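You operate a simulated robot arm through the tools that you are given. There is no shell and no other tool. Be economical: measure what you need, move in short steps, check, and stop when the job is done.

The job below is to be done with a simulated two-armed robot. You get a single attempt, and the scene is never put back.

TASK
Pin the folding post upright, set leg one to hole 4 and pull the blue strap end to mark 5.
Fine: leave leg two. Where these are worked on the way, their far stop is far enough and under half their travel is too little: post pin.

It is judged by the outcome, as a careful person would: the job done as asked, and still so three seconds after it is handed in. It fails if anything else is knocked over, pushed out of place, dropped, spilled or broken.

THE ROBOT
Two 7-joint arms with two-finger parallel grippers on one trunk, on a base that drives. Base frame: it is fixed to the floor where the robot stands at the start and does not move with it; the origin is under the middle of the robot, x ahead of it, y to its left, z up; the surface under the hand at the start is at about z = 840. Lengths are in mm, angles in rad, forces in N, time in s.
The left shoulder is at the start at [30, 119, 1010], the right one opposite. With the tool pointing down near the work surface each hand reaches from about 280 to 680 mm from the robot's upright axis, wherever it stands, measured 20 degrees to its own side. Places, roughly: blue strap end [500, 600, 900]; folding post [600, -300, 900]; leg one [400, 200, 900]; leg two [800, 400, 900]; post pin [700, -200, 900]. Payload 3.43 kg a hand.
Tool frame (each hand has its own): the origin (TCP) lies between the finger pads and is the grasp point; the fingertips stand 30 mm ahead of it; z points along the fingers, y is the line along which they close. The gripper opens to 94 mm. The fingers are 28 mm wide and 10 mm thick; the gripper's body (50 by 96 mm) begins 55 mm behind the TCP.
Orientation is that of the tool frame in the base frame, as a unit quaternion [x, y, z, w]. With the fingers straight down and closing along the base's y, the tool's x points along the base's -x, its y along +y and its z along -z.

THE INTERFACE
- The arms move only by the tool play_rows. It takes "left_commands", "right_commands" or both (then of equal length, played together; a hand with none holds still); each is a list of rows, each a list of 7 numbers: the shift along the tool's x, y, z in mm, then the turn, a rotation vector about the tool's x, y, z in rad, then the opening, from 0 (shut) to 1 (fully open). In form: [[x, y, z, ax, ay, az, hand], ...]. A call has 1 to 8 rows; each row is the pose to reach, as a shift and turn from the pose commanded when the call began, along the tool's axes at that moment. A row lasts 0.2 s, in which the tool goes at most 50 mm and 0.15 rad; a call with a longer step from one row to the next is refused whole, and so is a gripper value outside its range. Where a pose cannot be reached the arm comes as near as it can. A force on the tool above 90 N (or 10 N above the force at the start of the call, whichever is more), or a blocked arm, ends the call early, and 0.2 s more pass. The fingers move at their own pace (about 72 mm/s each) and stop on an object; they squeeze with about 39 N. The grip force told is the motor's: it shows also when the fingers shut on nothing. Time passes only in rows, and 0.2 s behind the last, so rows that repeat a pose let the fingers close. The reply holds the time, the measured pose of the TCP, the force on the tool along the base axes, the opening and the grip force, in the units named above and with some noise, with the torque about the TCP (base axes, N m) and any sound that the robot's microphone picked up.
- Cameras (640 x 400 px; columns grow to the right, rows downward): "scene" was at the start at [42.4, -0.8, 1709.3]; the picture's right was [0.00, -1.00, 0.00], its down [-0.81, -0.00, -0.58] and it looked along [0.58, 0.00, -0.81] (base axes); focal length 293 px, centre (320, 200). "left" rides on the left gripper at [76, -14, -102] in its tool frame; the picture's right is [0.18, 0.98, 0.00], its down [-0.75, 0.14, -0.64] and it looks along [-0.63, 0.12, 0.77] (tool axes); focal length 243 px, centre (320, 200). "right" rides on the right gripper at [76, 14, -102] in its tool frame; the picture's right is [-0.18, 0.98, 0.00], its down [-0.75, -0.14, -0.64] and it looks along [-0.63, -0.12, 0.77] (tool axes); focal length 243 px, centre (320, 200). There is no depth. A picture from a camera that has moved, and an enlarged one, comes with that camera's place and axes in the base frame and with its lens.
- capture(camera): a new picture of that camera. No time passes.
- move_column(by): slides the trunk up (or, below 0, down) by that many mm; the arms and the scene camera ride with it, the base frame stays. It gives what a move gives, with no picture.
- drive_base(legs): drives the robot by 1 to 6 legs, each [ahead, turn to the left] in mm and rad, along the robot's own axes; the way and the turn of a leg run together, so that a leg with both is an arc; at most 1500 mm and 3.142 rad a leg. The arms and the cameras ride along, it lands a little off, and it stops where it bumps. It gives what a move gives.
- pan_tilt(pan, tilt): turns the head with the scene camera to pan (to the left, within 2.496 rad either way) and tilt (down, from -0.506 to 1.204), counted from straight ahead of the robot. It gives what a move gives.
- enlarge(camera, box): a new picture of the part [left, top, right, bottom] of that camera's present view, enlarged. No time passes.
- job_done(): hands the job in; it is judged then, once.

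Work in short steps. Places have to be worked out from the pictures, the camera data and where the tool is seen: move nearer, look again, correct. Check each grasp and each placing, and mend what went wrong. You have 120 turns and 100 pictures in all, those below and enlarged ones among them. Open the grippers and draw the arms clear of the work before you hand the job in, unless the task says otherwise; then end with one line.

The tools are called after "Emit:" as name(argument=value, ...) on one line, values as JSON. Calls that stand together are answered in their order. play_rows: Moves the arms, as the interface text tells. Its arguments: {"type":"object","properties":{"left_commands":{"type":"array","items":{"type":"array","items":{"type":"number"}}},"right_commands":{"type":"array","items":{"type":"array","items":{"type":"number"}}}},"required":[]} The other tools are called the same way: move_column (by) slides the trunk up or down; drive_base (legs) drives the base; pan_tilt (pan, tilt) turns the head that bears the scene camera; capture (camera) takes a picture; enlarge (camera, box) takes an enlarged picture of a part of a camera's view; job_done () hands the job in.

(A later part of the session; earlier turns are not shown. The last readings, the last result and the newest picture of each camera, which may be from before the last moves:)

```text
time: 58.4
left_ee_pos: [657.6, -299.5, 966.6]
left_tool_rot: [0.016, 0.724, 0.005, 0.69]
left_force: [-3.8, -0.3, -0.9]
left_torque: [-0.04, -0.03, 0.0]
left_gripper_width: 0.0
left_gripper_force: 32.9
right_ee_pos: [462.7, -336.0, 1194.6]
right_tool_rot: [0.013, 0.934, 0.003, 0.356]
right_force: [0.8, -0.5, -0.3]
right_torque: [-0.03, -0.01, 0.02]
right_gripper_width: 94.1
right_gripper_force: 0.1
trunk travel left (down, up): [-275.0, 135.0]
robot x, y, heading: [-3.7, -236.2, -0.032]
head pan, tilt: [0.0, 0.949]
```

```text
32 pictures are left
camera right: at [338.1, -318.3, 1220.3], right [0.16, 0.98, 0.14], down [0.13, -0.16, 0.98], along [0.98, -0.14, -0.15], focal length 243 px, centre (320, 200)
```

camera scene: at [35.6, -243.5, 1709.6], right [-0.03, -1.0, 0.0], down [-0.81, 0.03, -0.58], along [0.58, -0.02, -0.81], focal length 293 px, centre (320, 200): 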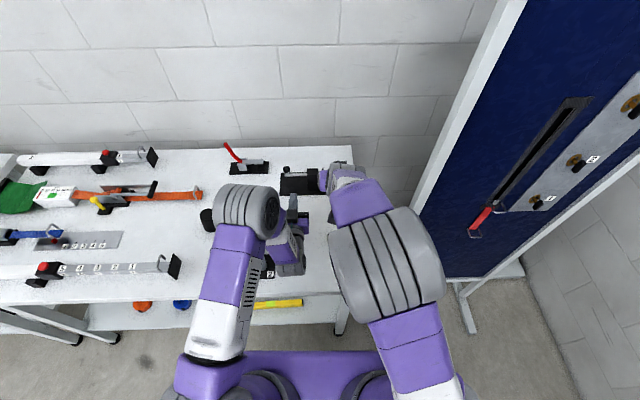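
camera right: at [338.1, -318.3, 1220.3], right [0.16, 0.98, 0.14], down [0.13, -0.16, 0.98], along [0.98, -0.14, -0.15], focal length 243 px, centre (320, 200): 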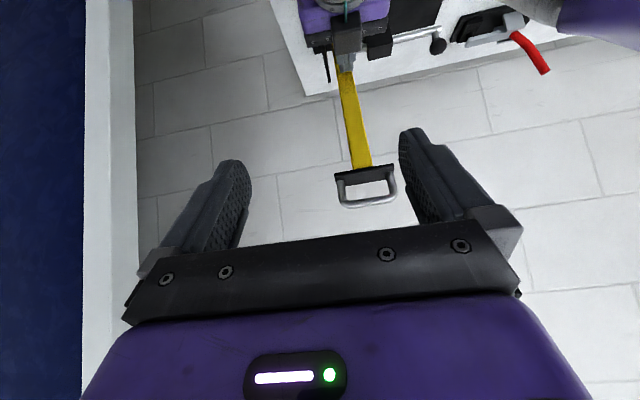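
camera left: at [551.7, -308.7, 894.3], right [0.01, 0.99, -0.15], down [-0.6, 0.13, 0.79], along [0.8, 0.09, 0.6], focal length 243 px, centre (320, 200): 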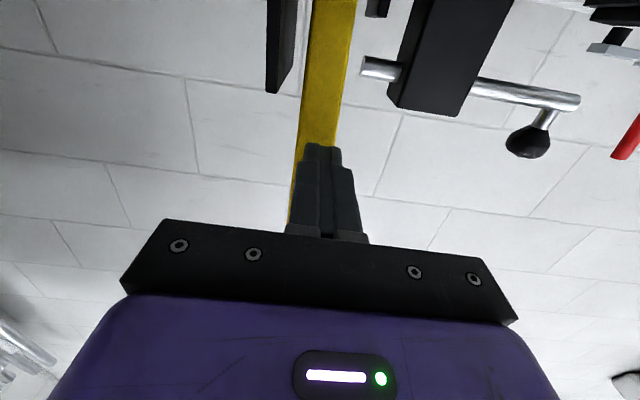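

The post is nearly upright. I push in small steps to find the stop.

Emit:
play_rows(left_commands=[[0, -2, 5, 0, 0, 0, 0], [0, -2, 9, 0, 0, 0, 0], [0, -2, 12, 0, 0, 0, 0]])

Emit:
capture(camera="right")

```text
time: 59.2
left_ee_pos: [669.1, -302.6, 966.6]
left_tool_rot: [0.016, 0.723, 0.005, 0.69]
left_force: [-3.6, 0.3, 0.1]
left_torque: [-0.04, -0.08, -0.01]
left_gripper_width: 0.1
left_gripper_force: 32.8
right_ee_pos: [461.9, -336.2, 1195.5]
right_tool_rot: [0.013, 0.934, 0.003, 0.357]
right_force: [0.6, 0.0, -0.3]
right_torque: [0.02, 0.01, 0.04]
right_gripper_width: 94.1
right_gripper_force: 0.1
trunk travel left (down, up): [-275.0, 135.0]
robot x, y, heading: [-3.0, -240.1, -0.026]
head pan, tilt: [0.0, 0.949]
```

```text
31 pictures are left
camera right: at [337.8, -318.4, 1220.4], right [0.16, 0.98, 0.14], down [0.13, -0.16, 0.98], along [0.98, -0.14, -0.15], focal length 243 px, centre (320, 200)
```

right: 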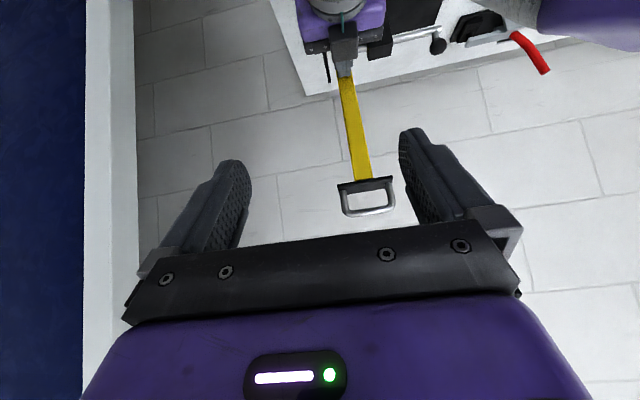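

About 0.15 rad remains. I continue pushing in small steps.

Emit:
play_rows(left_commands=[[0, 2, 4, 0, 0, 0, 0], [0, 2, 8, 0, 0, 0, 0], [0, 2, 11, 0, 0, 0, 0]])

Emit:
capture(camera="right")

```text
time: 60.0
left_ee_pos: [681.1, -299.3, 965.3]
left_tool_rot: [0.016, 0.723, 0.006, 0.69]
left_force: [-3.3, -0.9, 0.7]
left_torque: [0.0, -0.06, 0.0]
left_gripper_width: 0.2
left_gripper_force: 33.2
right_ee_pos: [462.1, -335.6, 1194.9]
right_tool_rot: [0.013, 0.934, 0.004, 0.357]
right_force: [0.2, 0.0, -1.1]
right_torque: [-0.04, 0.0, 0.0]
right_gripper_width: 94.3
right_gripper_force: 0.0
trunk travel left (down, up): [-275.0, 135.0]
robot x, y, heading: [-6.0, -238.2, -0.03]
head pan, tilt: [0.0, 0.949]
```

```text
30 pictures are left
camera right: at [337.8, -318.4, 1220.4], right [0.16, 0.98, 0.14], down [0.13, -0.16, 0.98], along [0.98, -0.14, -0.15], focal length 243 px, centre (320, 200)
```

right: 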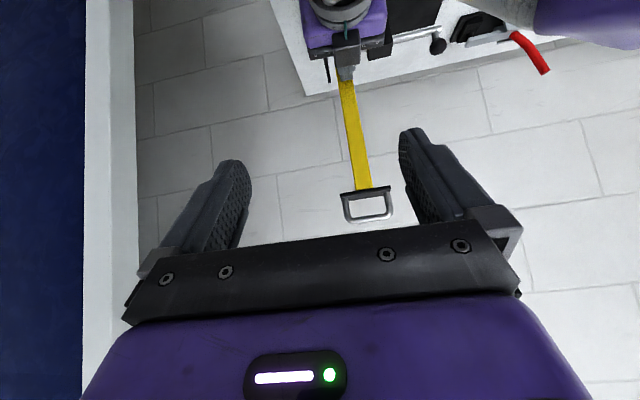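

Emit:
play_rows(left_commands=[[0, 0, 4, 0, 0, 0, 0], [0, 0, 8, 0, 0, 0, 0], [0, 0, 11, 0, 0, 0, 0]])

Emit:
enlarge(camera="right", box=[280, 0, 440, 230])

Emit:
enlarge(camera="left", box=[200, 0, 600, 200])

```text
time: 60.8
left_ee_pos: [691.1, -299.5, 964.9]
left_tool_rot: [0.014, 0.723, 0.007, 0.69]
left_force: [-3.5, 1.1, 0.3]
left_torque: [0.01, -0.09, 0.0]
left_gripper_width: 0.0
left_gripper_force: 32.5
right_ee_pos: [463.3, -335.9, 1195.6]
right_tool_rot: [0.013, 0.934, 0.002, 0.358]
right_force: [0.1, 0.6, 0.6]
right_torque: [0.01, 0.01, 0.0]
right_gripper_width: 93.9
right_gripper_force: 0.1
trunk travel left (down, up): [-275.0, 135.0]
robot x, y, heading: [-0.9, -239.5, -0.033]
head pan, tilt: [0.0, 0.949]
```

```text
1.74 times, centred on (360, 115) of right
camera zoom: at [337.8, -318.3, 1220.4], right [0.16, 0.98, 0.14], down [0.13, -0.16, 0.98], along [0.98, -0.14, -0.15], focal length 422 px, centre (250, 348)
```

zoom: 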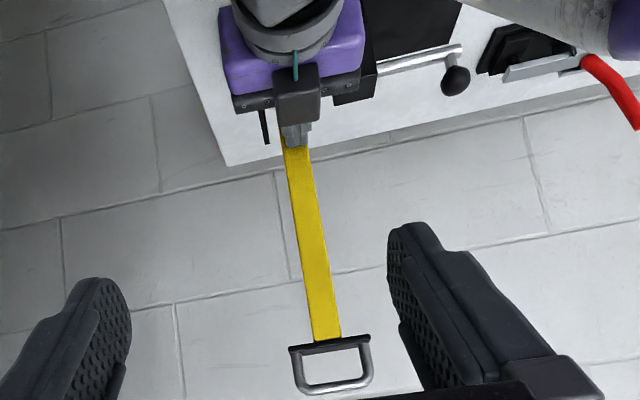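

```text
1.60 times, centred on (400, 100) of left
camera zoom: at [584.9, -310.1, 893.2], right [0.01, 0.99, -0.15], down [-0.6, 0.13, 0.79], along [0.8, 0.09, 0.6], focal length 388 px, centre (192, 360)
```

zoom: 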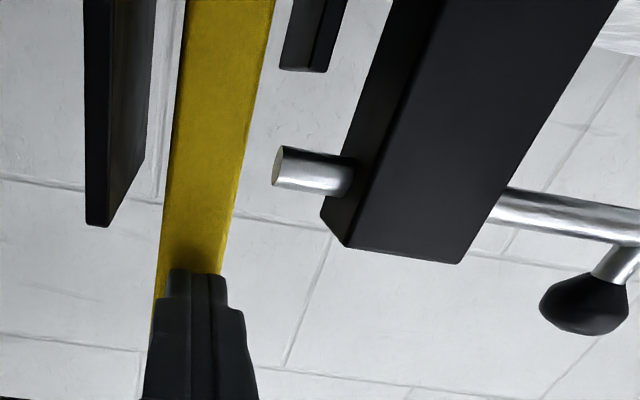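

Emit:
play_rows(left_commands=[[0, 0, 4, 0, 0, 0, 0], [0, 0, 8, 0, 0, 0, 0]])

Emit:
enlarge(camera="right", box=[280, 0, 440, 230])

```text
time: 61.4
left_ee_pos: [696.6, -299.1, 966.4]
left_tool_rot: [0.015, 0.723, 0.005, 0.69]
left_force: [-27.2, 6.3, 3.4]
left_torque: [-0.08, -0.42, 0.25]
left_gripper_width: 0.0
left_gripper_force: 32.9
right_ee_pos: [459.6, -335.4, 1197.4]
right_tool_rot: [0.014, 0.933, 0.002, 0.359]
right_force: [-0.6, -0.5, -0.4]
right_torque: [-0.03, 0.01, -0.01]
right_gripper_width: 93.9
right_gripper_force: 0.0
trunk travel left (down, up): [-275.0, 135.0]
robot x, y, heading: [-6.8, -237.4, -0.033]
head pan, tilt: [0.0, 0.949]
```

```text
1.74 times, centred on (360, 115) of right
camera zoom: at [334.4, -317.4, 1221.4], right [0.16, 0.98, 0.14], down [0.13, -0.16, 0.98], along [0.98, -0.14, -0.15], focal length 422 px, centre (250, 348)
```

zoom: 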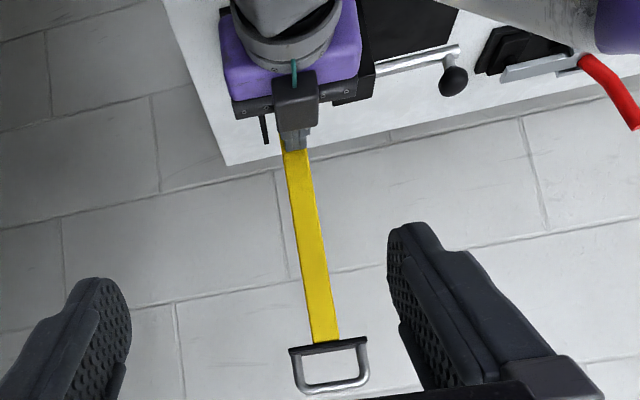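

The stop is reached (27 N), so the post is upright. Now the right hand comes to grip the post body high up from the robot side while the left fist keeps it at its stop.

Emit:
play_rows(right_commands=[[-22, 8, 32, 0, -0.094, 0, 0.6], [-44, 16, 64, 0, -0.188, 0, 0.6], [-66, 24, 96, 0, -0.282, 0, 0.6], [-88, 32, 128, 0, -0.376, 0, 0.6], [-110, 39, 160, 0, -0.47, 0, 0.6]])

Emit:
capture(camera="right")

```text
time: 62.6
left_ee_pos: [695.9, -300.2, 967.1]
left_tool_rot: [0.017, 0.724, 0.005, 0.689]
left_force: [-35.2, 8.8, -4.0]
left_torque: [-0.21, -0.31, 0.3]
left_gripper_width: 0.0
left_gripper_force: 33.2
right_ee_pos: [648.1, -299.4, 1157.6]
right_tool_rot: [0.014, 0.823, -0.001, 0.567]
right_force: [-0.5, 0.4, -0.7]
right_torque: [-0.01, 0.0, -0.02]
right_gripper_width: 56.5
right_gripper_force: 0.0
trunk travel left (down, up): [-275.0, 135.0]
robot x, y, heading: [-3.4, -237.8, -0.027]
head pan, tilt: [0.0, 0.949]
```

```text
26 pictures are left
camera right: at [526.4, -281.0, 1122.6], right [0.09, 0.98, 0.19], down [-0.33, -0.15, 0.93], along [0.94, -0.14, 0.31], focal length 243 px, centre (320, 200)
```

right: 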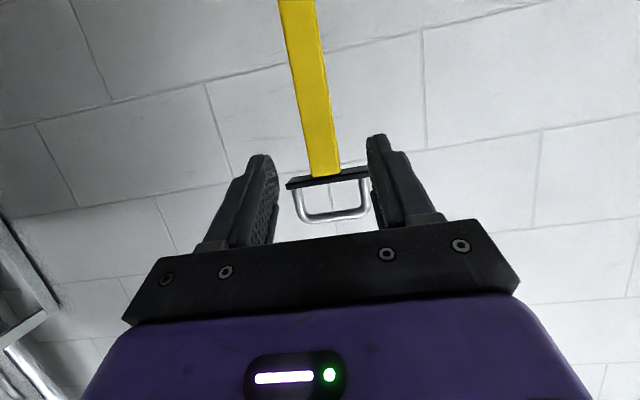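

The post is between the fingers' line; plate at about (733,-304,1171). I advance and grip the post body below the plate.

Emit:
play_rows(right_commands=[[2, -1, 31, 0, 0, 0, 0.6], [4, -2, 62, 0, 0, 0, 0.6], [5, -3, 92, 0, 0, 0, 0.6], [5, -3, 92, 0, 0, 0, 0.2], [5, -3, 92, 0, 0, 0, 0.1], [5, -3, 92, 0, 0, 0, 0.1]])

Emit:
capture(camera="right")

```text
time: 64.0
left_ee_pos: [696.2, -300.1, 966.4]
left_tool_rot: [0.015, 0.723, 0.006, 0.69]
left_force: [-44.5, 11.8, -1.8]
left_torque: [-0.45, -0.51, 0.43]
left_gripper_width: 0.0
left_gripper_force: 33.4
right_ee_pos: [733.2, -302.9, 1119.9]
right_tool_rot: [0.013, 0.823, -0.002, 0.567]
right_force: [7.9, -6.7, -2.3]
right_torque: [-0.65, -0.29, 0.76]
right_gripper_width: 29.5
right_gripper_force: 44.5
trunk travel left (down, up): [-275.0, 135.0]
robot x, y, heading: [-4.6, -235.1, -0.032]
head pan, tilt: [0.0, 0.949]
```

```text
25 pictures are left
camera right: at [611.3, -284.3, 1084.3], right [0.09, 0.98, 0.18], down [-0.33, -0.14, 0.93], along [0.94, -0.14, 0.31], focal length 243 px, centre (320, 200)
```

right: 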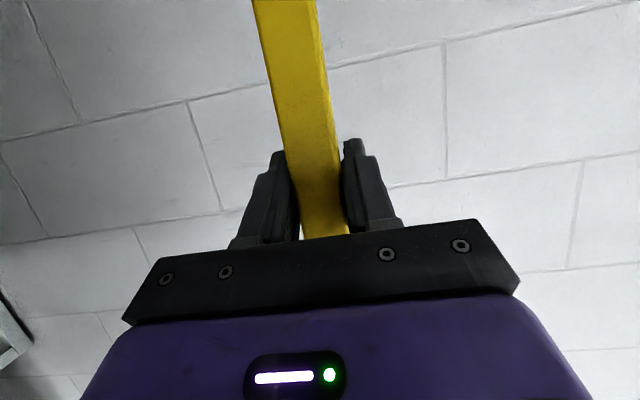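

The right hand holds the post firmly (29.5 mm). I move the left fist back and over to the +y side of the pin knob.

Emit:
play_rows(left_commands=[[0, 0, -40, 0, 0, 0, 0], [-10, 0, -82, 0, 0, 0, 0], [-20, 45, -82, 0, 0, 0, 0], [-20, 90, -82, 0, 0, 0, 0], [-20, 135, -82, 0, 0, 0, 0], [-10, 180, -82, 0, 0, 0, 0], [10, 183, -60, 0, 0, 0, 0], [18, 183, -35, 0, 0, 0, 0]])

Emit:
capture(camera="left")

```text
time: 65.8
left_ee_pos: [665.4, -115.8, 959.5]
left_tool_rot: [0.016, 0.722, 0.006, 0.692]
left_force: [-5.9, 1.3, 11.1]
left_torque: [0.1, 1.62, -0.15]
left_gripper_width: 0.2
left_gripper_force: 32.6
right_ee_pos: [733.8, -302.5, 1119.0]
right_tool_rot: [0.014, 0.824, 0.0, 0.566]
right_force: [-11.5, -5.0, 4.3]
right_torque: [-0.87, -0.19, 0.52]
right_gripper_width: 29.6
right_gripper_force: 44.6
trunk travel left (down, up): [-275.0, 135.0]
robot x, y, heading: [-1.7, -238.0, -0.032]
head pan, tilt: [0.0, 0.949]
```

```text
24 pictures are left
camera left: at [559.0, -126.4, 886.0], right [0.01, 0.99, -0.15], down [-0.61, 0.13, 0.78], along [0.79, 0.09, 0.6], focal length 243 px, centre (320, 200)
```

left: 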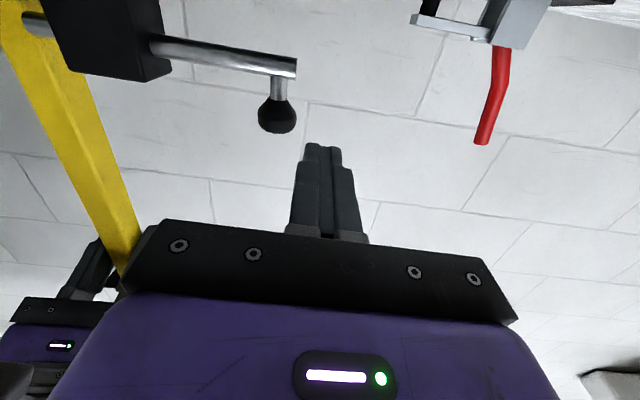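

The left hand's underside is touching something (11 N up), likely the hammer handle. I raise it and tilt the tool down to lift the camera side.

Emit:
play_rows(left_commands=[[-30, 0, 0, 0, 0, 0, 0], [-65, 0, 0, 0, 0, 0, 0], [-65, 0, 0, 0, 0.14, 0, 0], [-65, 0, 0, 0, 0.28, 0, 0], [-65, 0, 0, 0, 0.42, 0, 0], [-65, 0, 0, 0, 0.56, 0, 0], [-65, 0, 0, 0, 0.7, 0, 0], [-65, 0, 0, 0, 0.84, 0, 0]])

Emit:
capture(camera="left")

Emit:
capture(camera="scene")

```text
time: 67.6
left_ee_pos: [668.1, -119.4, 1021.5]
left_tool_rot: [0.012, 0.942, 0.012, 0.335]
left_force: [0.0, 0.7, -0.9]
left_torque: [0.01, -0.01, 0.04]
left_gripper_width: 0.0
left_gripper_force: 32.9
right_ee_pos: [734.6, -303.4, 1118.7]
right_tool_rot: [0.014, 0.824, 0.0, 0.566]
right_force: [-16.8, -6.5, 7.5]
right_torque: [-0.77, 0.06, 0.85]
right_gripper_width: 29.6
right_gripper_force: 44.7
trunk travel left (down, up): [-275.0, 135.0]
robot x, y, heading: [-1.5, -239.9, -0.03]
head pan, tilt: [0.0, 0.949]
```

```text
23 pictures are left
camera left: at [543.0, -132.7, 1051.7], right [-0.13, 0.99, -0.09], down [0.18, 0.11, 0.98], along [0.98, 0.11, -0.19], focal length 243 px, centre (320, 200)
```

left: 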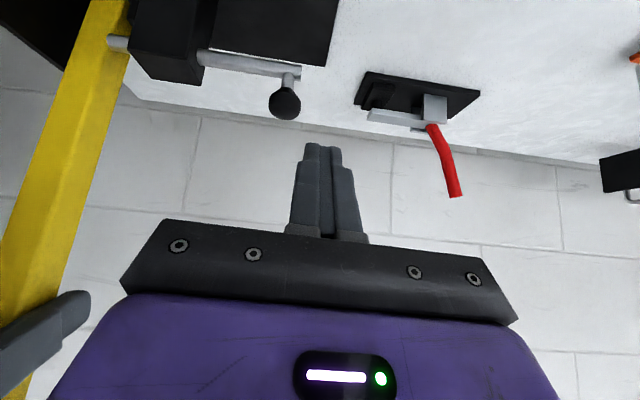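

```text
22 pictures are left
camera scene: at [34.6, -242.4, 1709.6], right [-0.03, -1.0, 0.0], down [-0.81, 0.03, -0.58], along [0.58, -0.02, -0.81], focal length 293 px, centre (320, 200)
```

scene: 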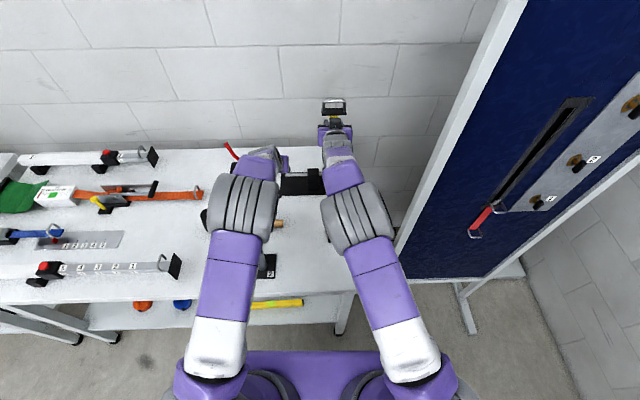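

The hammer and the rest look in place and the post stands upright in the right grip. I lower the left fist beside the knob and push the pin toward -y.

Emit:
play_rows(left_commands=[[6, 2, 31, 0, 0, 0, 0], [13, 2, 62, 0, 0, 0, 0], [13, -12, 62, 0, 0, 0, 0], [13, -24, 62, 0, 0, 0, 0], [13, -36, 62, 0, 0, 0, 0]])

Emit:
enlarge(camera="left", box=[80, 0, 420, 220])

```text
time: 68.8
left_ee_pos: [695.9, -152.9, 962.0]
left_tool_rot: [0.012, 0.941, 0.012, 0.337]
left_force: [-0.6, -0.3, -0.2]
left_torque: [0.02, -0.02, 0.05]
left_gripper_width: 0.1
left_gripper_force: 32.9
right_ee_pos: [733.2, -302.1, 1119.2]
right_tool_rot: [0.014, 0.824, -0.001, 0.566]
right_force: [-16.2, -6.1, 8.4]
right_torque: [-0.79, 0.13, 0.75]
right_gripper_width: 29.7
right_gripper_force: 44.5
trunk travel left (down, up): [-275.0, 135.0]
robot x, y, heading: [-1.7, -242.2, -0.033]
head pan, tilt: [0.0, 0.949]
```

```text
1.82 times, centred on (250, 110) of left
camera zoom: at [570.7, -166.3, 992.3], right [-0.13, 0.99, -0.09], down [0.18, 0.11, 0.98], along [0.98, 0.11, -0.19], focal length 441 px, centre (447, 364)
```

zoom: 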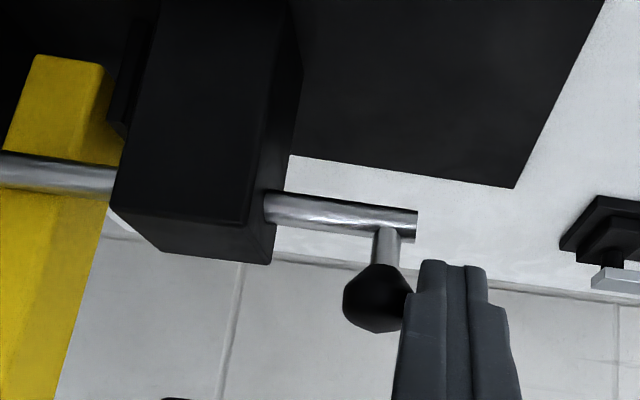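

The pin slides freely in front of the upright post, capturing it. I push on to its stop.

Emit:
play_rows(left_commands=[[0, -10, 0, 0, 0, 0, 0], [0, -18, 0, 0, 0, 0, 0], [0, -24, 0, 0, 0, 0, 0], [0, -28, 0, 0, 0, 0, 0]])

Emit:
enlarge(camera="left", box=[80, 0, 420, 220])

```text
time: 69.8
left_ee_pos: [696.1, -172.9, 961.7]
left_tool_rot: [0.009, 0.942, 0.016, 0.336]
left_force: [-11.3, 29.6, 6.9]
left_torque: [0.44, 0.04, 0.62]
left_gripper_width: 0.0
left_gripper_force: 32.9
right_ee_pos: [733.3, -302.4, 1119.1]
right_tool_rot: [0.015, 0.824, -0.003, 0.567]
right_force: [-6.7, -15.1, 4.5]
right_torque: [-0.5, -0.69, 0.96]
right_gripper_width: 29.8
right_gripper_force: 45.2
trunk travel left (down, up): [-275.0, 135.0]
robot x, y, heading: [-0.9, -239.6, -0.032]
head pan, tilt: [0.0, 0.949]
```

```text
1.82 times, centred on (250, 110) of left
camera zoom: at [571.4, -186.5, 992.2], right [-0.14, 0.99, -0.08], down [0.18, 0.11, 0.98], along [0.97, 0.12, -0.19], focal length 441 px, centre (447, 364)
```

zoom: 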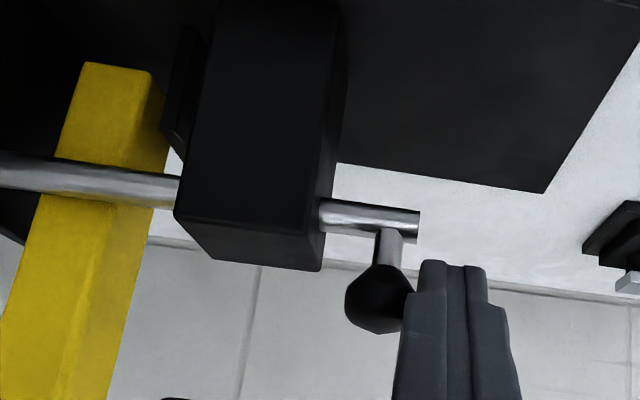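

The pin is at its far stop (30 N). I release the post with the right hand and retreat both hands.

Emit:
play_rows(left_commands=[[0, 20, 0, 0, 0, 0, 0], [0, 35, 0, 0, 0, 0, 0], [0, 35, -40, 0, 0, 0, 0], [0, 35, -80, 0, 0, 0, 0], [0, 45, -125, 0, 0, 0, 0], [0, 60, -170, 0, 0, 0, 0.5], [0, 60, -215, 0, 0, 0, 1], [0, 60, -260, 0, 0, 0, 1]], right_commands=[[0, 0, 0, 0, 0, 0, 0.6], [0, 0, 0, 0, 0, 0, 0.7], [0, 0, 0, 0, 0, 0, 0.7], [0, 0, -40, 0, 0, 0, 0.7], [0, 0, -85, 0, 0, 0, 0.7], [0, -20, -130, 0, 0, 0, 1], [0, -40, -170, 0, 0, 0, 1], [0, -60, -210, 0, 0, 0, 1]])

Emit:
capture(camera="right")

Emit:
capture(camera="scene")

```text
time: 71.6
left_ee_pos: [530.5, -125.2, 1167.6]
left_tool_rot: [0.012, 0.942, 0.011, 0.335]
left_force: [0.2, -0.6, -0.1]
left_torque: [-0.03, -0.04, 0.02]
left_gripper_width: 93.9
left_gripper_force: 0.1
right_ee_pos: [534.8, -355.8, 1192.5]
right_tool_rot: [0.013, 0.825, 0.001, 0.565]
right_force: [0.0, -0.2, 0.4]
right_torque: [0.01, 0.01, 0.01]
right_gripper_width: 94.0
right_gripper_force: 0.1
trunk travel left (down, up): [-275.0, 135.0]
robot x, y, heading: [-2.7, -238.3, -0.029]
head pan, tilt: [0.0, 0.949]
```

```text
19 pictures are left
camera right: at [412.4, -338.5, 1158.0], right [0.09, 0.98, 0.19], down [-0.33, -0.15, 0.93], along [0.94, -0.14, 0.31], focal length 243 px, centre (320, 200)
```

right: 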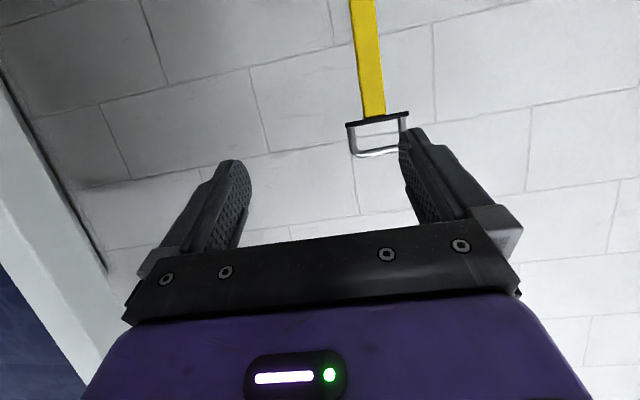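

```text
18 pictures are left
camera scene: at [35.8, -242.5, 1709.6], right [-0.03, -1.0, 0.0], down [-0.81, 0.03, -0.58], along [0.58, -0.02, -0.81], focal length 293 px, centre (320, 200)
```

scene: 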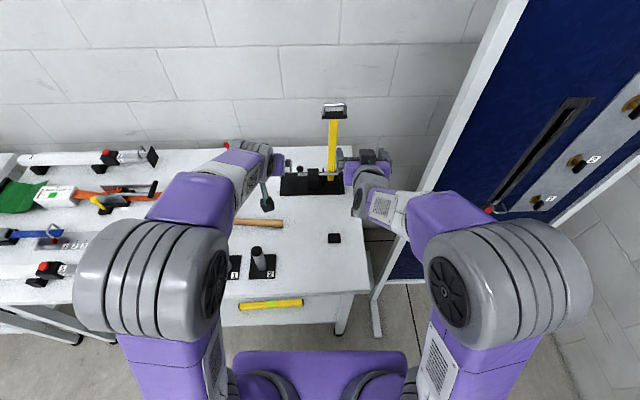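

The post is upright and pinned. Now I drive to the leg/strap area (robot y≈370).

Emit:
drive_base(legs=[[-420, 0], [0, 1.23], [655, 0], [0, -1.2], [185, 0]])

Emit:
capture(camera="scene")

```text
time: 84.8
left_ee_pos: [530.8, 501.2, 1166.1]
left_tool_rot: [0.012, 0.942, 0.011, 0.335]
left_force: [-0.2, -0.3, -0.1]
left_torque: [0.0, 0.0, 0.0]
left_gripper_width: 94.0
left_gripper_force: 0.1
right_ee_pos: [536.4, 269.7, 1191.8]
right_tool_rot: [0.013, 0.825, 0.0, 0.564]
right_force: [0.6, 1.1, -0.3]
right_torque: [0.04, -0.01, -0.01]
right_gripper_width: 94.3
right_gripper_force: 0.0
trunk travel left (down, up): [-275.0, 135.0]
robot x, y, heading: [-7.1, 386.5, -0.031]
head pan, tilt: [0.0, 0.949]
```

```text
17 pictures are left
camera scene: at [37.3, 384.4, 1709.5], right [-0.03, -1.0, 0.0], down [-0.81, 0.02, -0.58], along [0.58, -0.02, -0.81], focal length 293 px, centre (320, 200)
```

scene: 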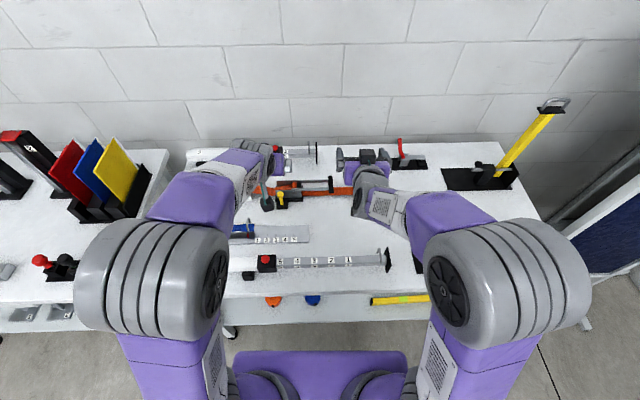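

Emit:
enlarge(camera="scene", box=[225, 200, 405, 290])

```text
3.56 times, centred on (315, 245) of scene
camera zoom: at [37.3, 384.4, 1709.5], right [-0.03, -1.0, 0.0], down [-0.81, 0.02, -0.58], along [0.58, -0.02, -0.81], focal length 1042 px, centre (338, 40)
```

zoom: 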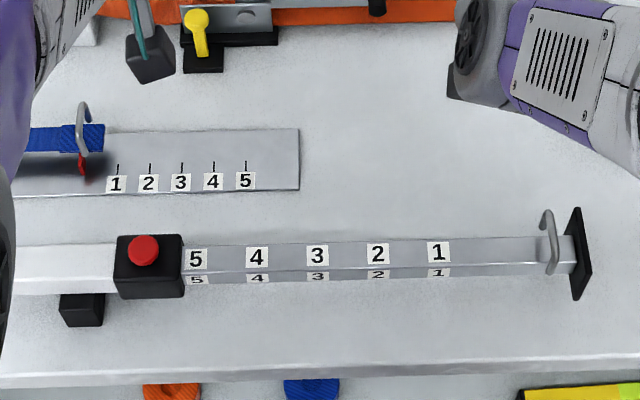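

Label 5 sits just outside the collar, so leg one is at hole 5 now and hole 4 is one spacing (~52 mm) inward. I bring both hands, pointing straight down, above the button (left) and beside the end plate (right).

Emit:
play_rows(left_commands=[[23, 4, 2, 0, 0.085, 0, 0.3], [46, 8, 5, 0, 0.17, 0, 0], [69, 12, 7, 0, 0.256, 0, 0], [92, 17, 10, 0, 0.341, 0, 0], [114, 21, 12, 0, 0.427, 0, 0], [137, 25, 14, 0, 0.512, 0, 0], [160, 30, 17, 0, 0.6, 0, 0], [183, 34, 19, 0, 0.683, 0, 0]], right_commands=[[22, -18, -9, 0, 0.149, 0, 0.3], [45, -36, -19, 0, 0.299, 0, 0], [67, -54, -28, 0, 0.448, 0, 0], [90, -72, -38, 0, 0.597, 0, 0], [112, -90, -47, 0, 0.747, 0, 0], [135, -109, -57, 0, 0.897, 0, 0], [157, -127, -66, 0, 1.046, 0, 0], [180, -145, -76, 0, 1.195, 0, 0]])

Emit:
capture(camera="left")

Emit:
capture(camera="right")

```text
time: 86.5
left_ee_pos: [402.0, 542.2, 1036.7]
left_tool_rot: [0.007, 1.0, 0.015, 0.0]
left_force: [-0.1, -0.2, -0.1]
left_torque: [0.01, 0.04, -0.01]
left_gripper_width: 0.3
left_gripper_force: 32.9
right_ee_pos: [395.1, 128.8, 1048.1]
right_tool_rot: [0.011, 1.0, 0.008, 0.002]
right_force: [-0.3, 0.0, 0.2]
right_torque: [-0.01, 0.0, -0.01]
right_gripper_width: 0.0
right_gripper_force: 32.9
trunk travel left (down, up): [-275.0, 135.0]
robot x, y, heading: [-2.7, 383.9, -0.031]
head pan, tilt: [0.0, 0.949]
```

```text
15 pictures are left
camera left: at [325.9, 526.1, 1138.6], right [-0.17, 0.99, 0.03], down [0.76, 0.11, 0.65], along [0.63, 0.13, -0.76], focal length 243 px, centre (320, 200)
```

left: 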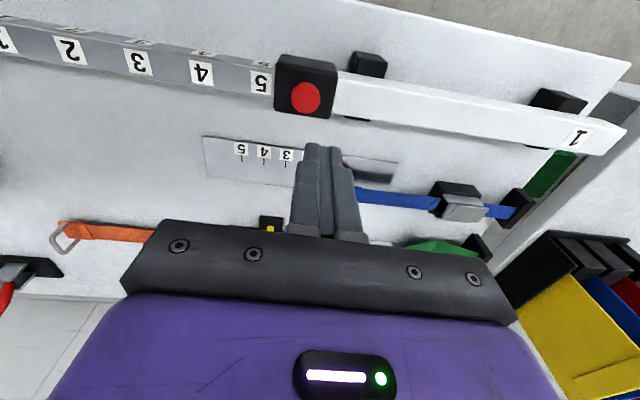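

```text
14 pictures are left
camera right: at [318.2, 144.3, 1149.9], right [0.21, 0.98, 0.02], down [0.75, -0.17, 0.64], along [0.63, -0.12, -0.77], focal length 243 px, centre (320, 200)
```

right: 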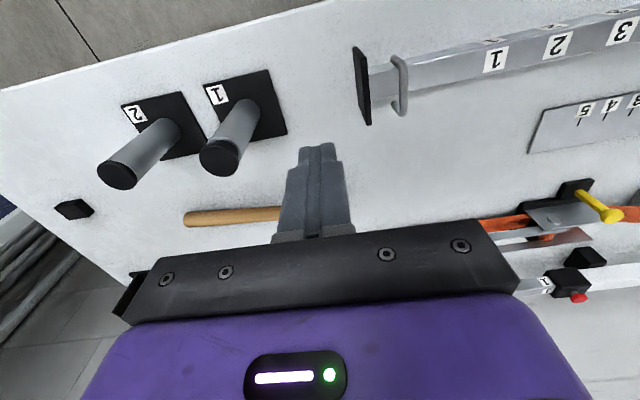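

The button is at about (394,531,~920) and the end plate at about (395,175,885). I lower the right fist next to the plate and the left fist to just above the button.

Emit:
play_rows(left_commands=[[3, -4, 20, 0, 0, 0, 0], [6, -8, 40, 0, 0, 0, 0], [8, -11, 60, 0, 0, 0, 0], [8, -11, 70, 0, 0, 0, 0]], right_commands=[[0, 3, 40, 0, 0, 0, 0], [0, 6, 80, 0, 0, 0, 0], [0, 10, 120, 0, 0, 0, 0], [0, 12, 150, 0, 0, 0, 0]])

Emit:
capture(camera="left")

Emit:
capture(camera="right")

```text
time: 87.5
left_ee_pos: [392.4, 533.2, 967.5]
left_tool_rot: [0.007, 1.0, 0.014, 0.0]
left_force: [0.2, 0.1, 0.3]
left_torque: [0.01, 0.0, 0.04]
left_gripper_width: 0.1
left_gripper_force: 33.1
right_ee_pos: [394.7, 144.7, 898.2]
right_tool_rot: [0.011, 1.0, 0.007, 0.003]
right_force: [0.5, -0.7, 0.7]
right_torque: [0.01, 0.0, 0.0]
right_gripper_width: 0.0
right_gripper_force: 33.1
trunk travel left (down, up): [-275.0, 135.0]
robot x, y, heading: [-3.7, 386.3, -0.029]
head pan, tilt: [0.0, 0.949]
```

```text
13 pictures are left
camera left: at [315.7, 515.9, 1068.0], right [-0.17, 0.98, 0.03], down [0.76, 0.11, 0.65], along [0.63, 0.13, -0.76], focal length 243 px, centre (320, 200)
```

left: 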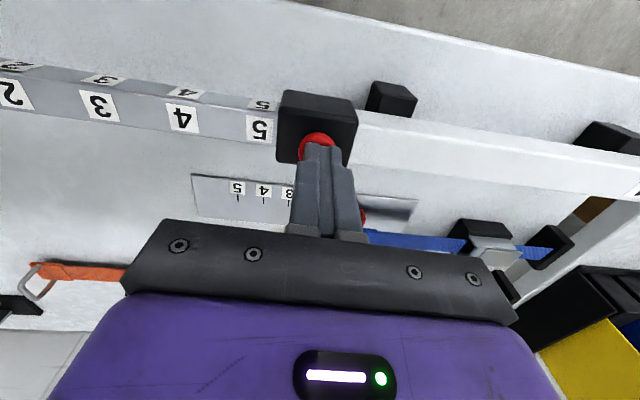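

```text
12 pictures are left
camera right: at [318.8, 159.5, 1000.1], right [0.21, 0.98, 0.02], down [0.75, -0.17, 0.64], along [0.63, -0.12, -0.77], focal length 243 px, centre (320, 200)
```

right: 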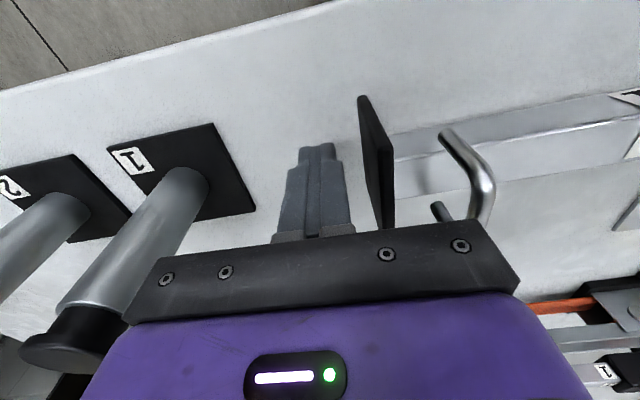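

The fists are aligned. I press the button down with the left fist in small steps.

Emit:
play_rows(left_commands=[[-1, -2, 10, 0, 0, 0, 0], [-2, -2, 18, 0, 0, 0, 0], [-2, -2, 24, 0, 0, 0, 0], [-2, -2, 28, 0, 0, 0, 0]])

```text
time: 88.4
left_ee_pos: [393.1, 530.6, 955.1]
left_tool_rot: [0.007, 1.0, 0.013, 0.012]
left_force: [-12.1, 5.0, 36.8]
left_torque: [0.11, 0.81, -0.03]
left_gripper_width: 0.0
left_gripper_force: 33.0
right_ee_pos: [389.1, 144.7, 903.5]
right_tool_rot: [0.01, 1.0, 0.008, 0.006]
right_force: [0.3, -0.6, 0.6]
right_torque: [0.0, -0.03, 0.01]
right_gripper_width: 0.0
right_gripper_force: 32.7
trunk travel left (down, up): [-275.0, 135.0]
robot x, y, heading: [-2.1, 387.0, -0.032]
head pan, tilt: [0.0, 0.949]
stopped in row 4 (left hand): the force on the tool passed its limit at 97 N (the readings are from after the stop); the commanded pose is now the measured one
```

The button seems pressed (37 N held). I push the end plate with the right fist about 25 mm.

Emit:
play_rows(right_commands=[[0, 10, 0, 0, 0, 0, 0], [0, 18, 0, 0, 0, 0, 0], [0, 26, 0, 0, 0, 0, 0], [0, 34, 0, 0, 0, 0, 0], [0, 42, 0, 0, 0, 0, 0]])

```text
time: 89.6
left_ee_pos: [394.7, 528.6, 955.1]
left_tool_rot: [0.005, 1.0, 0.011, 0.014]
left_force: [-16.0, 6.9, 120.5]
left_torque: [0.18, 1.79, -0.02]
left_gripper_width: 0.2
left_gripper_force: 33.3
right_ee_pos: [391.3, 184.6, 902.6]
right_tool_rot: [0.011, 1.0, 0.009, 0.006]
right_force: [0.2, -1.9, -1.0]
right_torque: [0.0, -0.03, 0.03]
right_gripper_width: 0.0
right_gripper_force: 32.9
trunk travel left (down, up): [-275.0, 135.0]
robot x, y, heading: [-5.8, 389.0, -0.032]
head pan, tilt: [0.0, 0.949]
```

The tube slides with almost no force. I release the button (raise the left fist) and continue pushing gently until it latches.

Emit:
play_rows(left_commands=[[0, 0, -12, 0, 0, 0, 0], [0, 0, -30, 0, 0, 0, 0], [0, 0, -30, 0, 0, 0, 0], [0, 0, -30, 0, 0, 0, 0]], right_commands=[[0, 0, 0, 0, 0, 0, 0], [0, 2, 0, 0, 0, 0, 0], [0, 8, 0, 0, 0, 0, 0], [0, 14, 0, 0, 0, 0, 0]])

Emit:
capture(camera="left")

```text
time: 90.6
left_ee_pos: [397.0, 527.4, 976.4]
left_tool_rot: [0.006, 1.0, 0.014, 0.003]
left_force: [0.8, 0.4, -0.4]
left_torque: [0.02, 0.0, -0.04]
left_gripper_width: 0.0
left_gripper_force: 32.5
right_ee_pos: [396.3, 202.2, 899.2]
right_tool_rot: [0.012, 1.0, 0.008, 0.003]
right_force: [-0.2, -3.4, -1.8]
right_torque: [-0.02, -0.01, 0.03]
right_gripper_width: 0.2
right_gripper_force: 33.2
trunk travel left (down, up): [-275.0, 135.0]
robot x, y, heading: [-5.2, 386.6, -0.032]
head pan, tilt: [0.0, 0.949]
```

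```text
11 pictures are left
camera left: at [319.0, 512.3, 1077.5], right [-0.17, 0.98, 0.03], down [0.75, 0.11, 0.65], along [0.64, 0.13, -0.76], focal length 243 px, centre (320, 200)
```

left: 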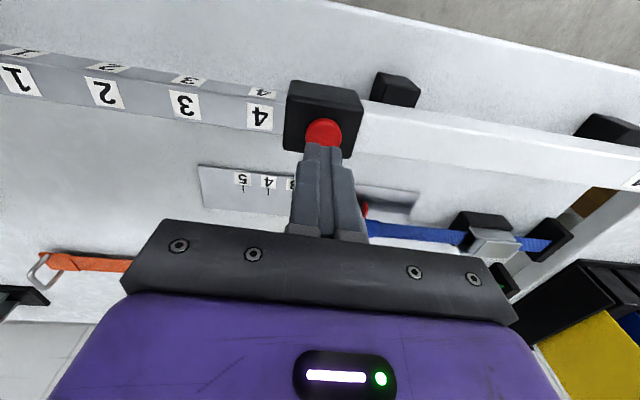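

Label 4 is now about 3–4 mm short of the collar position that 5 had. I push a little more and watch for the latch.

Emit:
play_rows(right_commands=[[0, 2, 0, 0, 0, 0, 0], [0, 4, 0, 0, 0, 0, 0], [0, 6, 0, 0, 0, 0, 0], [0, 8, 0, 0, 0, 0, 0]])

```text
time: 91.6
left_ee_pos: [396.8, 528.0, 977.2]
left_tool_rot: [0.006, 1.0, 0.014, 0.004]
left_force: [0.6, 0.2, 0.3]
left_torque: [-0.03, -0.01, -0.01]
left_gripper_width: 0.0
left_gripper_force: 33.1
right_ee_pos: [397.6, 207.9, 900.8]
right_tool_rot: [0.011, 1.0, 0.008, 0.004]
right_force: [3.3, -6.3, -0.4]
right_torque: [-0.01, -0.02, 0.02]
right_gripper_width: 0.1
right_gripper_force: 33.2
trunk travel left (down, up): [-275.0, 135.0]
robot x, y, heading: [-7.4, 388.4, -0.03]
head pan, tilt: [0.0, 0.949]
```

Emit:
play_rows(right_commands=[[0, 3, 0, 0, 0, 0, 0], [0, 6, 0, 0, 0, 0, 0]])

Emit:
enlarge(camera="left", box=[160, 60, 400, 180])

```text
time: 92.2
left_ee_pos: [396.5, 524.8, 977.9]
left_tool_rot: [0.008, 1.0, 0.014, 0.004]
left_force: [-0.4, -0.1, 0.1]
left_torque: [0.02, 0.0, 0.01]
left_gripper_width: 0.1
left_gripper_force: 32.9
right_ee_pos: [396.6, 209.0, 900.7]
right_tool_rot: [0.014, 1.0, 0.007, 0.003]
right_force: [1.3, -30.1, 10.0]
right_torque: [0.26, 0.13, 0.47]
right_gripper_width: 0.0
right_gripper_force: 32.6
trunk travel left (down, up): [-275.0, 135.0]
robot x, y, heading: [-11.4, 390.3, -0.029]
head pan, tilt: [0.0, 0.949]
```

```text
2.67 times, centred on (280, 120) of left
camera zoom: at [319.1, 509.0, 1078.3], right [-0.17, 0.98, 0.03], down [0.75, 0.11, 0.65], along [0.64, 0.13, -0.76], focal length 647 px, centre (427, 413)
```

zoom: 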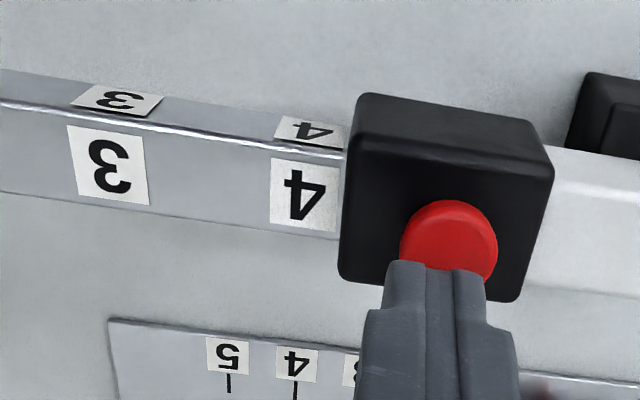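

Leg one latched at hole 4 (firm stop, label 4 at the collar). I withdraw the right hand and move the left hand, open, above the strap's ring.

Emit:
play_rows(left_commands=[[-37, 19, -5, 0, 0, 0, 0.3], [-74, 38, -5, 0, 0, 0, 0.6], [-111, 58, -5, 0, 0, 0, 0.6], [-148, 77, -5, 0, 0, 0, 0.6], [-148, 77, -5, 0, 0, 0, 0.6]], right_commands=[[0, -20, 0, 0, 0, 0, 0], [0, -30, -10, 0, 0, 0, 0], [0, -30, -55, 0, 0, 0, 0], [0, -30, -100, 0, 0, 0, 0], [0, -30, -145, 0, 0, 0, 0.5]])

Emit:
capture(camera="left")

```text
time: 93.4
left_ee_pos: [544.0, 607.3, 985.3]
left_tool_rot: [0.007, 1.0, 0.013, 0.004]
left_force: [-0.3, -0.5, 0.7]
left_torque: [-0.02, -0.02, 0.0]
left_gripper_width: 56.3
left_gripper_force: 0.0
right_ee_pos: [392.8, 180.0, 1043.3]
right_tool_rot: [0.011, 1.0, 0.007, 0.002]
right_force: [0.3, -1.1, 0.1]
right_torque: [-0.02, -0.03, -0.02]
right_gripper_width: 47.2
right_gripper_force: 0.1
trunk travel left (down, up): [-275.0, 135.0]
robot x, y, heading: [-6.2, 386.1, -0.033]
head pan, tilt: [0.0, 0.949]
```

```text
9 pictures are left
camera left: at [466.2, 591.4, 1085.9], right [-0.17, 0.98, 0.03], down [0.75, 0.11, 0.65], along [0.64, 0.13, -0.76], focal length 243 px, centre (320, 200)
```

left: 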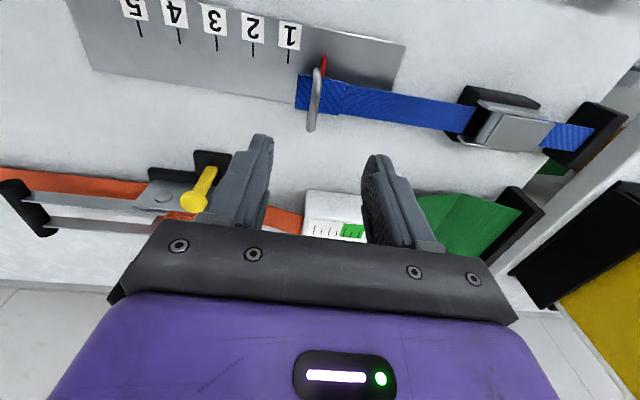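

The ring stands at about (540,604), top z≈885. I descend with the fingers either side of it (along y) and close.

Emit:
play_rows(left_commands=[[4, -3, 40, 0, 0, 0, 0.5], [4, -3, 70, 0, 0, 0, 0.5], [4, -3, 92, 0, 0, 0, 0.5], [4, -3, 92, 0, 0, 0, 0.1], [4, -3, 92, 0, 0, 0, 0], [4, -3, 92, 0, 0, 0, 0]])

Emit:
capture(camera="left")

```text
time: 94.8
left_ee_pos: [541.7, 604.7, 893.8]
left_tool_rot: [0.005, 1.0, 0.014, 0.004]
left_force: [-0.8, 1.6, 0.8]
left_torque: [0.04, -0.16, 0.74]
left_gripper_width: 39.1
left_gripper_force: 44.9
right_ee_pos: [394.0, 181.0, 1043.8]
right_tool_rot: [0.011, 1.0, 0.008, 0.002]
right_force: [1.0, -0.2, -0.2]
right_torque: [-0.01, -0.02, -0.01]
right_gripper_width: 47.0
right_gripper_force: 0.2
trunk travel left (down, up): [-275.0, 135.0]
robot x, y, heading: [-7.5, 386.7, -0.031]
head pan, tilt: [0.0, 0.949]
```

```text
8 pictures are left
camera left: at [464.2, 588.8, 994.6], right [-0.17, 0.98, 0.03], down [0.75, 0.12, 0.65], along [0.64, 0.13, -0.76], focal length 243 px, centre (320, 200)
```

left: 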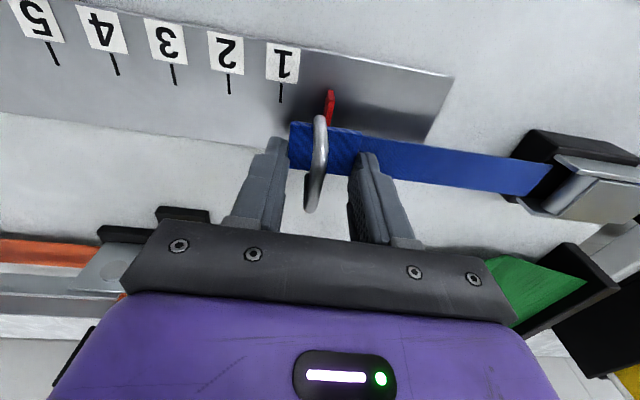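

The fingers hold the ring end (39 mm). Pointer is at y≈605 and tick 5 at y≈460.5, so I pull toward -y by a first 70 mm and check the resistance.

Emit:
play_rows(left_commands=[[0, -18, 0, 0, 0, 0, 0], [0, -36, 0, 0, 0, 0, 0], [0, -54, 0, 0, 0, 0, 0], [0, -70, 0, 0, 0, 0, 0]])

```text
time: 95.8
left_ee_pos: [540.8, 533.8, 893.9]
left_tool_rot: [0.007, 1.0, 0.013, 0.006]
left_force: [1.3, 5.7, 15.9]
left_torque: [0.3, 0.52, 0.62]
left_gripper_width: 39.2
left_gripper_force: 44.7
right_ee_pos: [392.9, 179.5, 1044.2]
right_tool_rot: [0.011, 1.0, 0.007, 0.004]
right_force: [-0.9, -0.3, 0.7]
right_torque: [0.0, 0.01, -0.02]
right_gripper_width: 46.7
right_gripper_force: 0.0
trunk travel left (down, up): [-275.0, 135.0]
robot x, y, heading: [-7.8, 387.0, -0.034]
head pan, tilt: [0.0, 0.949]
```

Moving with only 6 N, width unchanged. I pull on about 70 mm more.

Emit:
play_rows(left_commands=[[0, -18, -1, 0, 0, 0, 0], [0, -36, -2, 0, 0, 0, 0], [0, -54, -2, 0, 0, 0, 0], [0, -71, -2, 0, 0, 0, 0]])

Emit:
capture(camera="left")

```text
time: 96.8
left_ee_pos: [541.4, 462.7, 894.3]
left_tool_rot: [0.007, 1.0, 0.014, 0.006]
left_force: [3.7, 8.8, 22.6]
left_torque: [0.61, -0.17, 0.6]
left_gripper_width: 39.1
left_gripper_force: 45.3
right_ee_pos: [392.1, 179.1, 1044.5]
right_tool_rot: [0.011, 1.0, 0.007, 0.004]
right_force: [0.2, 0.4, -0.5]
right_torque: [0.0, 0.02, -0.02]
right_gripper_width: 46.7
right_gripper_force: 0.1
trunk travel left (down, up): [-275.0, 135.0]
robot x, y, heading: [-7.1, 387.0, -0.025]
head pan, tilt: [0.0, 0.949]
```

```text
7 pictures are left
camera left: at [463.8, 448.1, 994.3], right [-0.17, 0.98, 0.02], down [0.75, 0.11, 0.65], along [0.64, 0.13, -0.76], focal length 243 px, centre (320, 200)
```

left: 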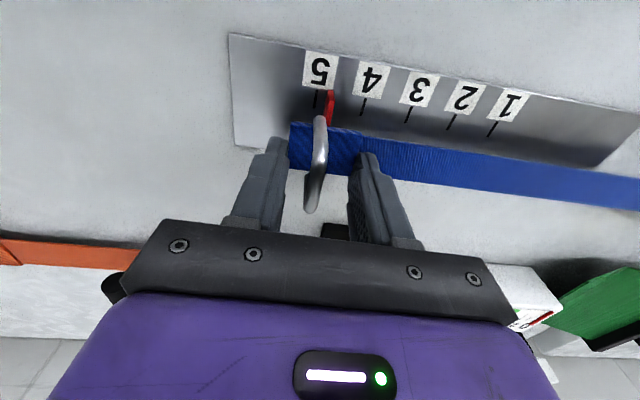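

The pointer is about 8 mm short of tick 5. I pull 8 mm more and check enlarged.

Emit:
play_rows(left_commands=[[0, -4, 0, 0, 0, 0, 0], [0, -8, 0, 0, 0, 0, 0]])

Emit:
enlarge(camera="left", box=[270, 40, 390, 140])

```text
time: 97.4
left_ee_pos: [541.7, 456.5, 895.3]
left_tool_rot: [0.006, 1.0, 0.013, 0.007]
left_force: [6.6, 9.2, 24.3]
left_torque: [0.37, 0.1, 0.56]
left_gripper_width: 38.8
left_gripper_force: 45.1
right_ee_pos: [393.8, 179.4, 1044.1]
right_tool_rot: [0.011, 1.0, 0.007, 0.004]
right_force: [-0.4, 0.6, 0.4]
right_torque: [0.03, 0.01, 0.0]
right_gripper_width: 47.1
right_gripper_force: 0.0
trunk travel left (down, up): [-275.0, 135.0]
robot x, y, heading: [-5.7, 387.3, -0.028]
head pan, tilt: [0.0, 0.949]
```

```text
4.00 times, centred on (330, 90) of left
camera zoom: at [463.7, 440.9, 994.2], right [-0.17, 0.98, 0.02], down [0.75, 0.11, 0.66], along [0.64, 0.13, -0.76], focal length 970 px, centre (280, 640)
```

zoom: 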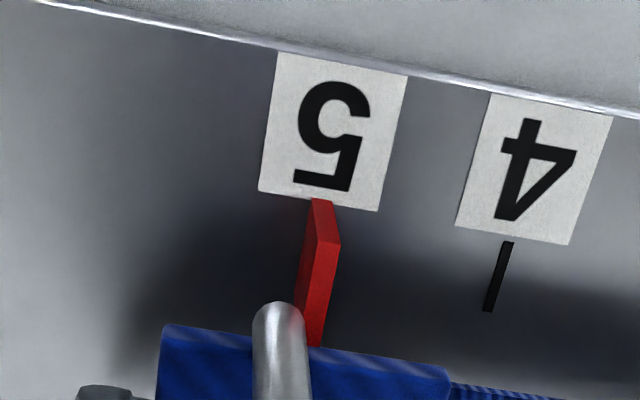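

The pointer overlies tick 5, about 1–2 mm short. I nudge 1.5 mm more, then open the fingers.

Emit:
play_rows(left_commands=[[0, -1.5, 0, 0, 0, 0, 0], [0, -1.5, 0, 0, 0, 0, 0], [0, -1.5, 0, 0, 0, 0, 0.5], [0, -1.5, 0, 0, 0, 0, 0.6], [0, -1.5, 0, 0, 0, 0, 0.6]])

Emit:
enlarge(camera="left", box=[270, 40, 390, 140])

```text
time: 98.6
left_ee_pos: [541.2, 452.7, 891.2]
left_tool_rot: [0.007, 1.0, 0.014, 0.003]
left_force: [0.6, -0.1, 0.6]
left_torque: [0.02, -0.01, -0.01]
left_gripper_width: 56.2
left_gripper_force: 0.1
right_ee_pos: [393.3, 178.5, 1043.5]
right_tool_rot: [0.011, 1.0, 0.007, 0.003]
right_force: [-0.5, -0.7, 0.2]
right_torque: [-0.01, -0.03, 0.02]
right_gripper_width: 47.0
right_gripper_force: 0.0
trunk travel left (down, up): [-275.0, 135.0]
robot x, y, heading: [-6.8, 386.7, -0.027]
head pan, tilt: [0.0, 0.949]
```

```text
4.00 times, centred on (330, 90) of left
camera zoom: at [463.4, 438.3, 992.3], right [-0.17, 0.98, 0.03], down [0.75, 0.11, 0.65], along [0.64, 0.13, -0.76], focal length 970 px, centre (280, 640)
```

zoom: 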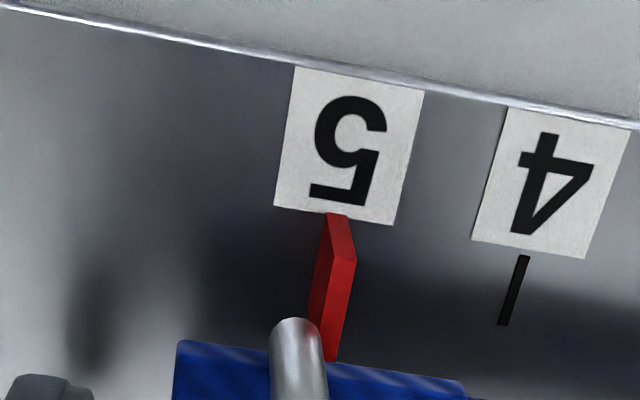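

The pointer sits on tick 5 within about 1 mm and stayed when released. I lift the left hand clear and bring both arms up.

Emit:
play_rows(left_commands=[[0, 0, -40, 0, 0, 0, 0.6], [0, 0, -85, 0, 0, 0, 0.6], [0, 0, -130, 0, 0, 0, 1], [0, 0, -175, 0, 0, 0, 1], [40, 0, -205, 0, 0, 0, 1], [80, 30, -220, 0, 0, 0, 1]], right_commands=[[0, 0, -30, 0, 0, 0, 1], [0, 0, -60, 0, 0, 0, 1], [0, 0, -90, 0, 0, 0, 1], [0, 0, -120, 0, 0, 0, 1], [0, 0, -140, 0, 0, 0, 1], [0, 0, -150, 0, 0, 0, 1]])

Emit:
capture(camera="scene")

Emit:
capture(camera="left")

```text
refused: row 6 steps farther than a row can; nothing moved
```

```text
4 pictures are left
camera scene: at [36.0, 384.5, 1709.5], right [-0.03, -1.0, 0.0], down [-0.81, 0.02, -0.58], along [0.58, -0.02, -0.81], focal length 293 px, centre (320, 200)
```

scene: 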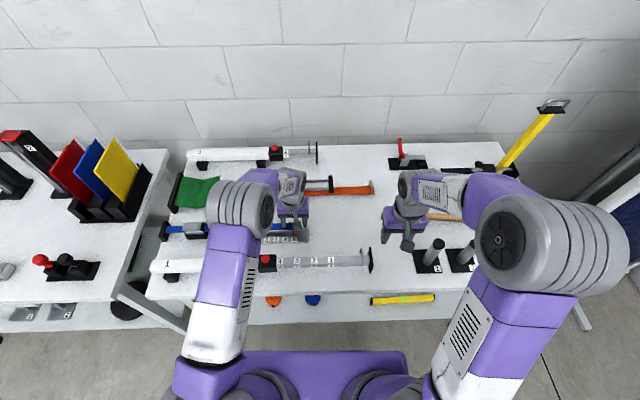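

```text
3 pictures are left
camera left: at [463.4, 438.3, 992.3], right [-0.17, 0.98, 0.03], down [0.75, 0.11, 0.65], along [0.64, 0.13, -0.76], focal length 243 px, centre (320, 200)
```

left: 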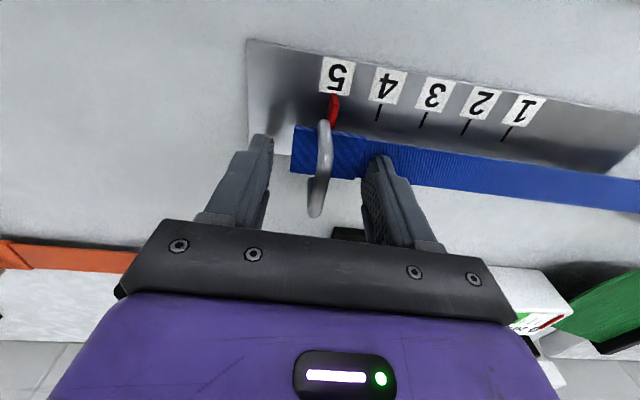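

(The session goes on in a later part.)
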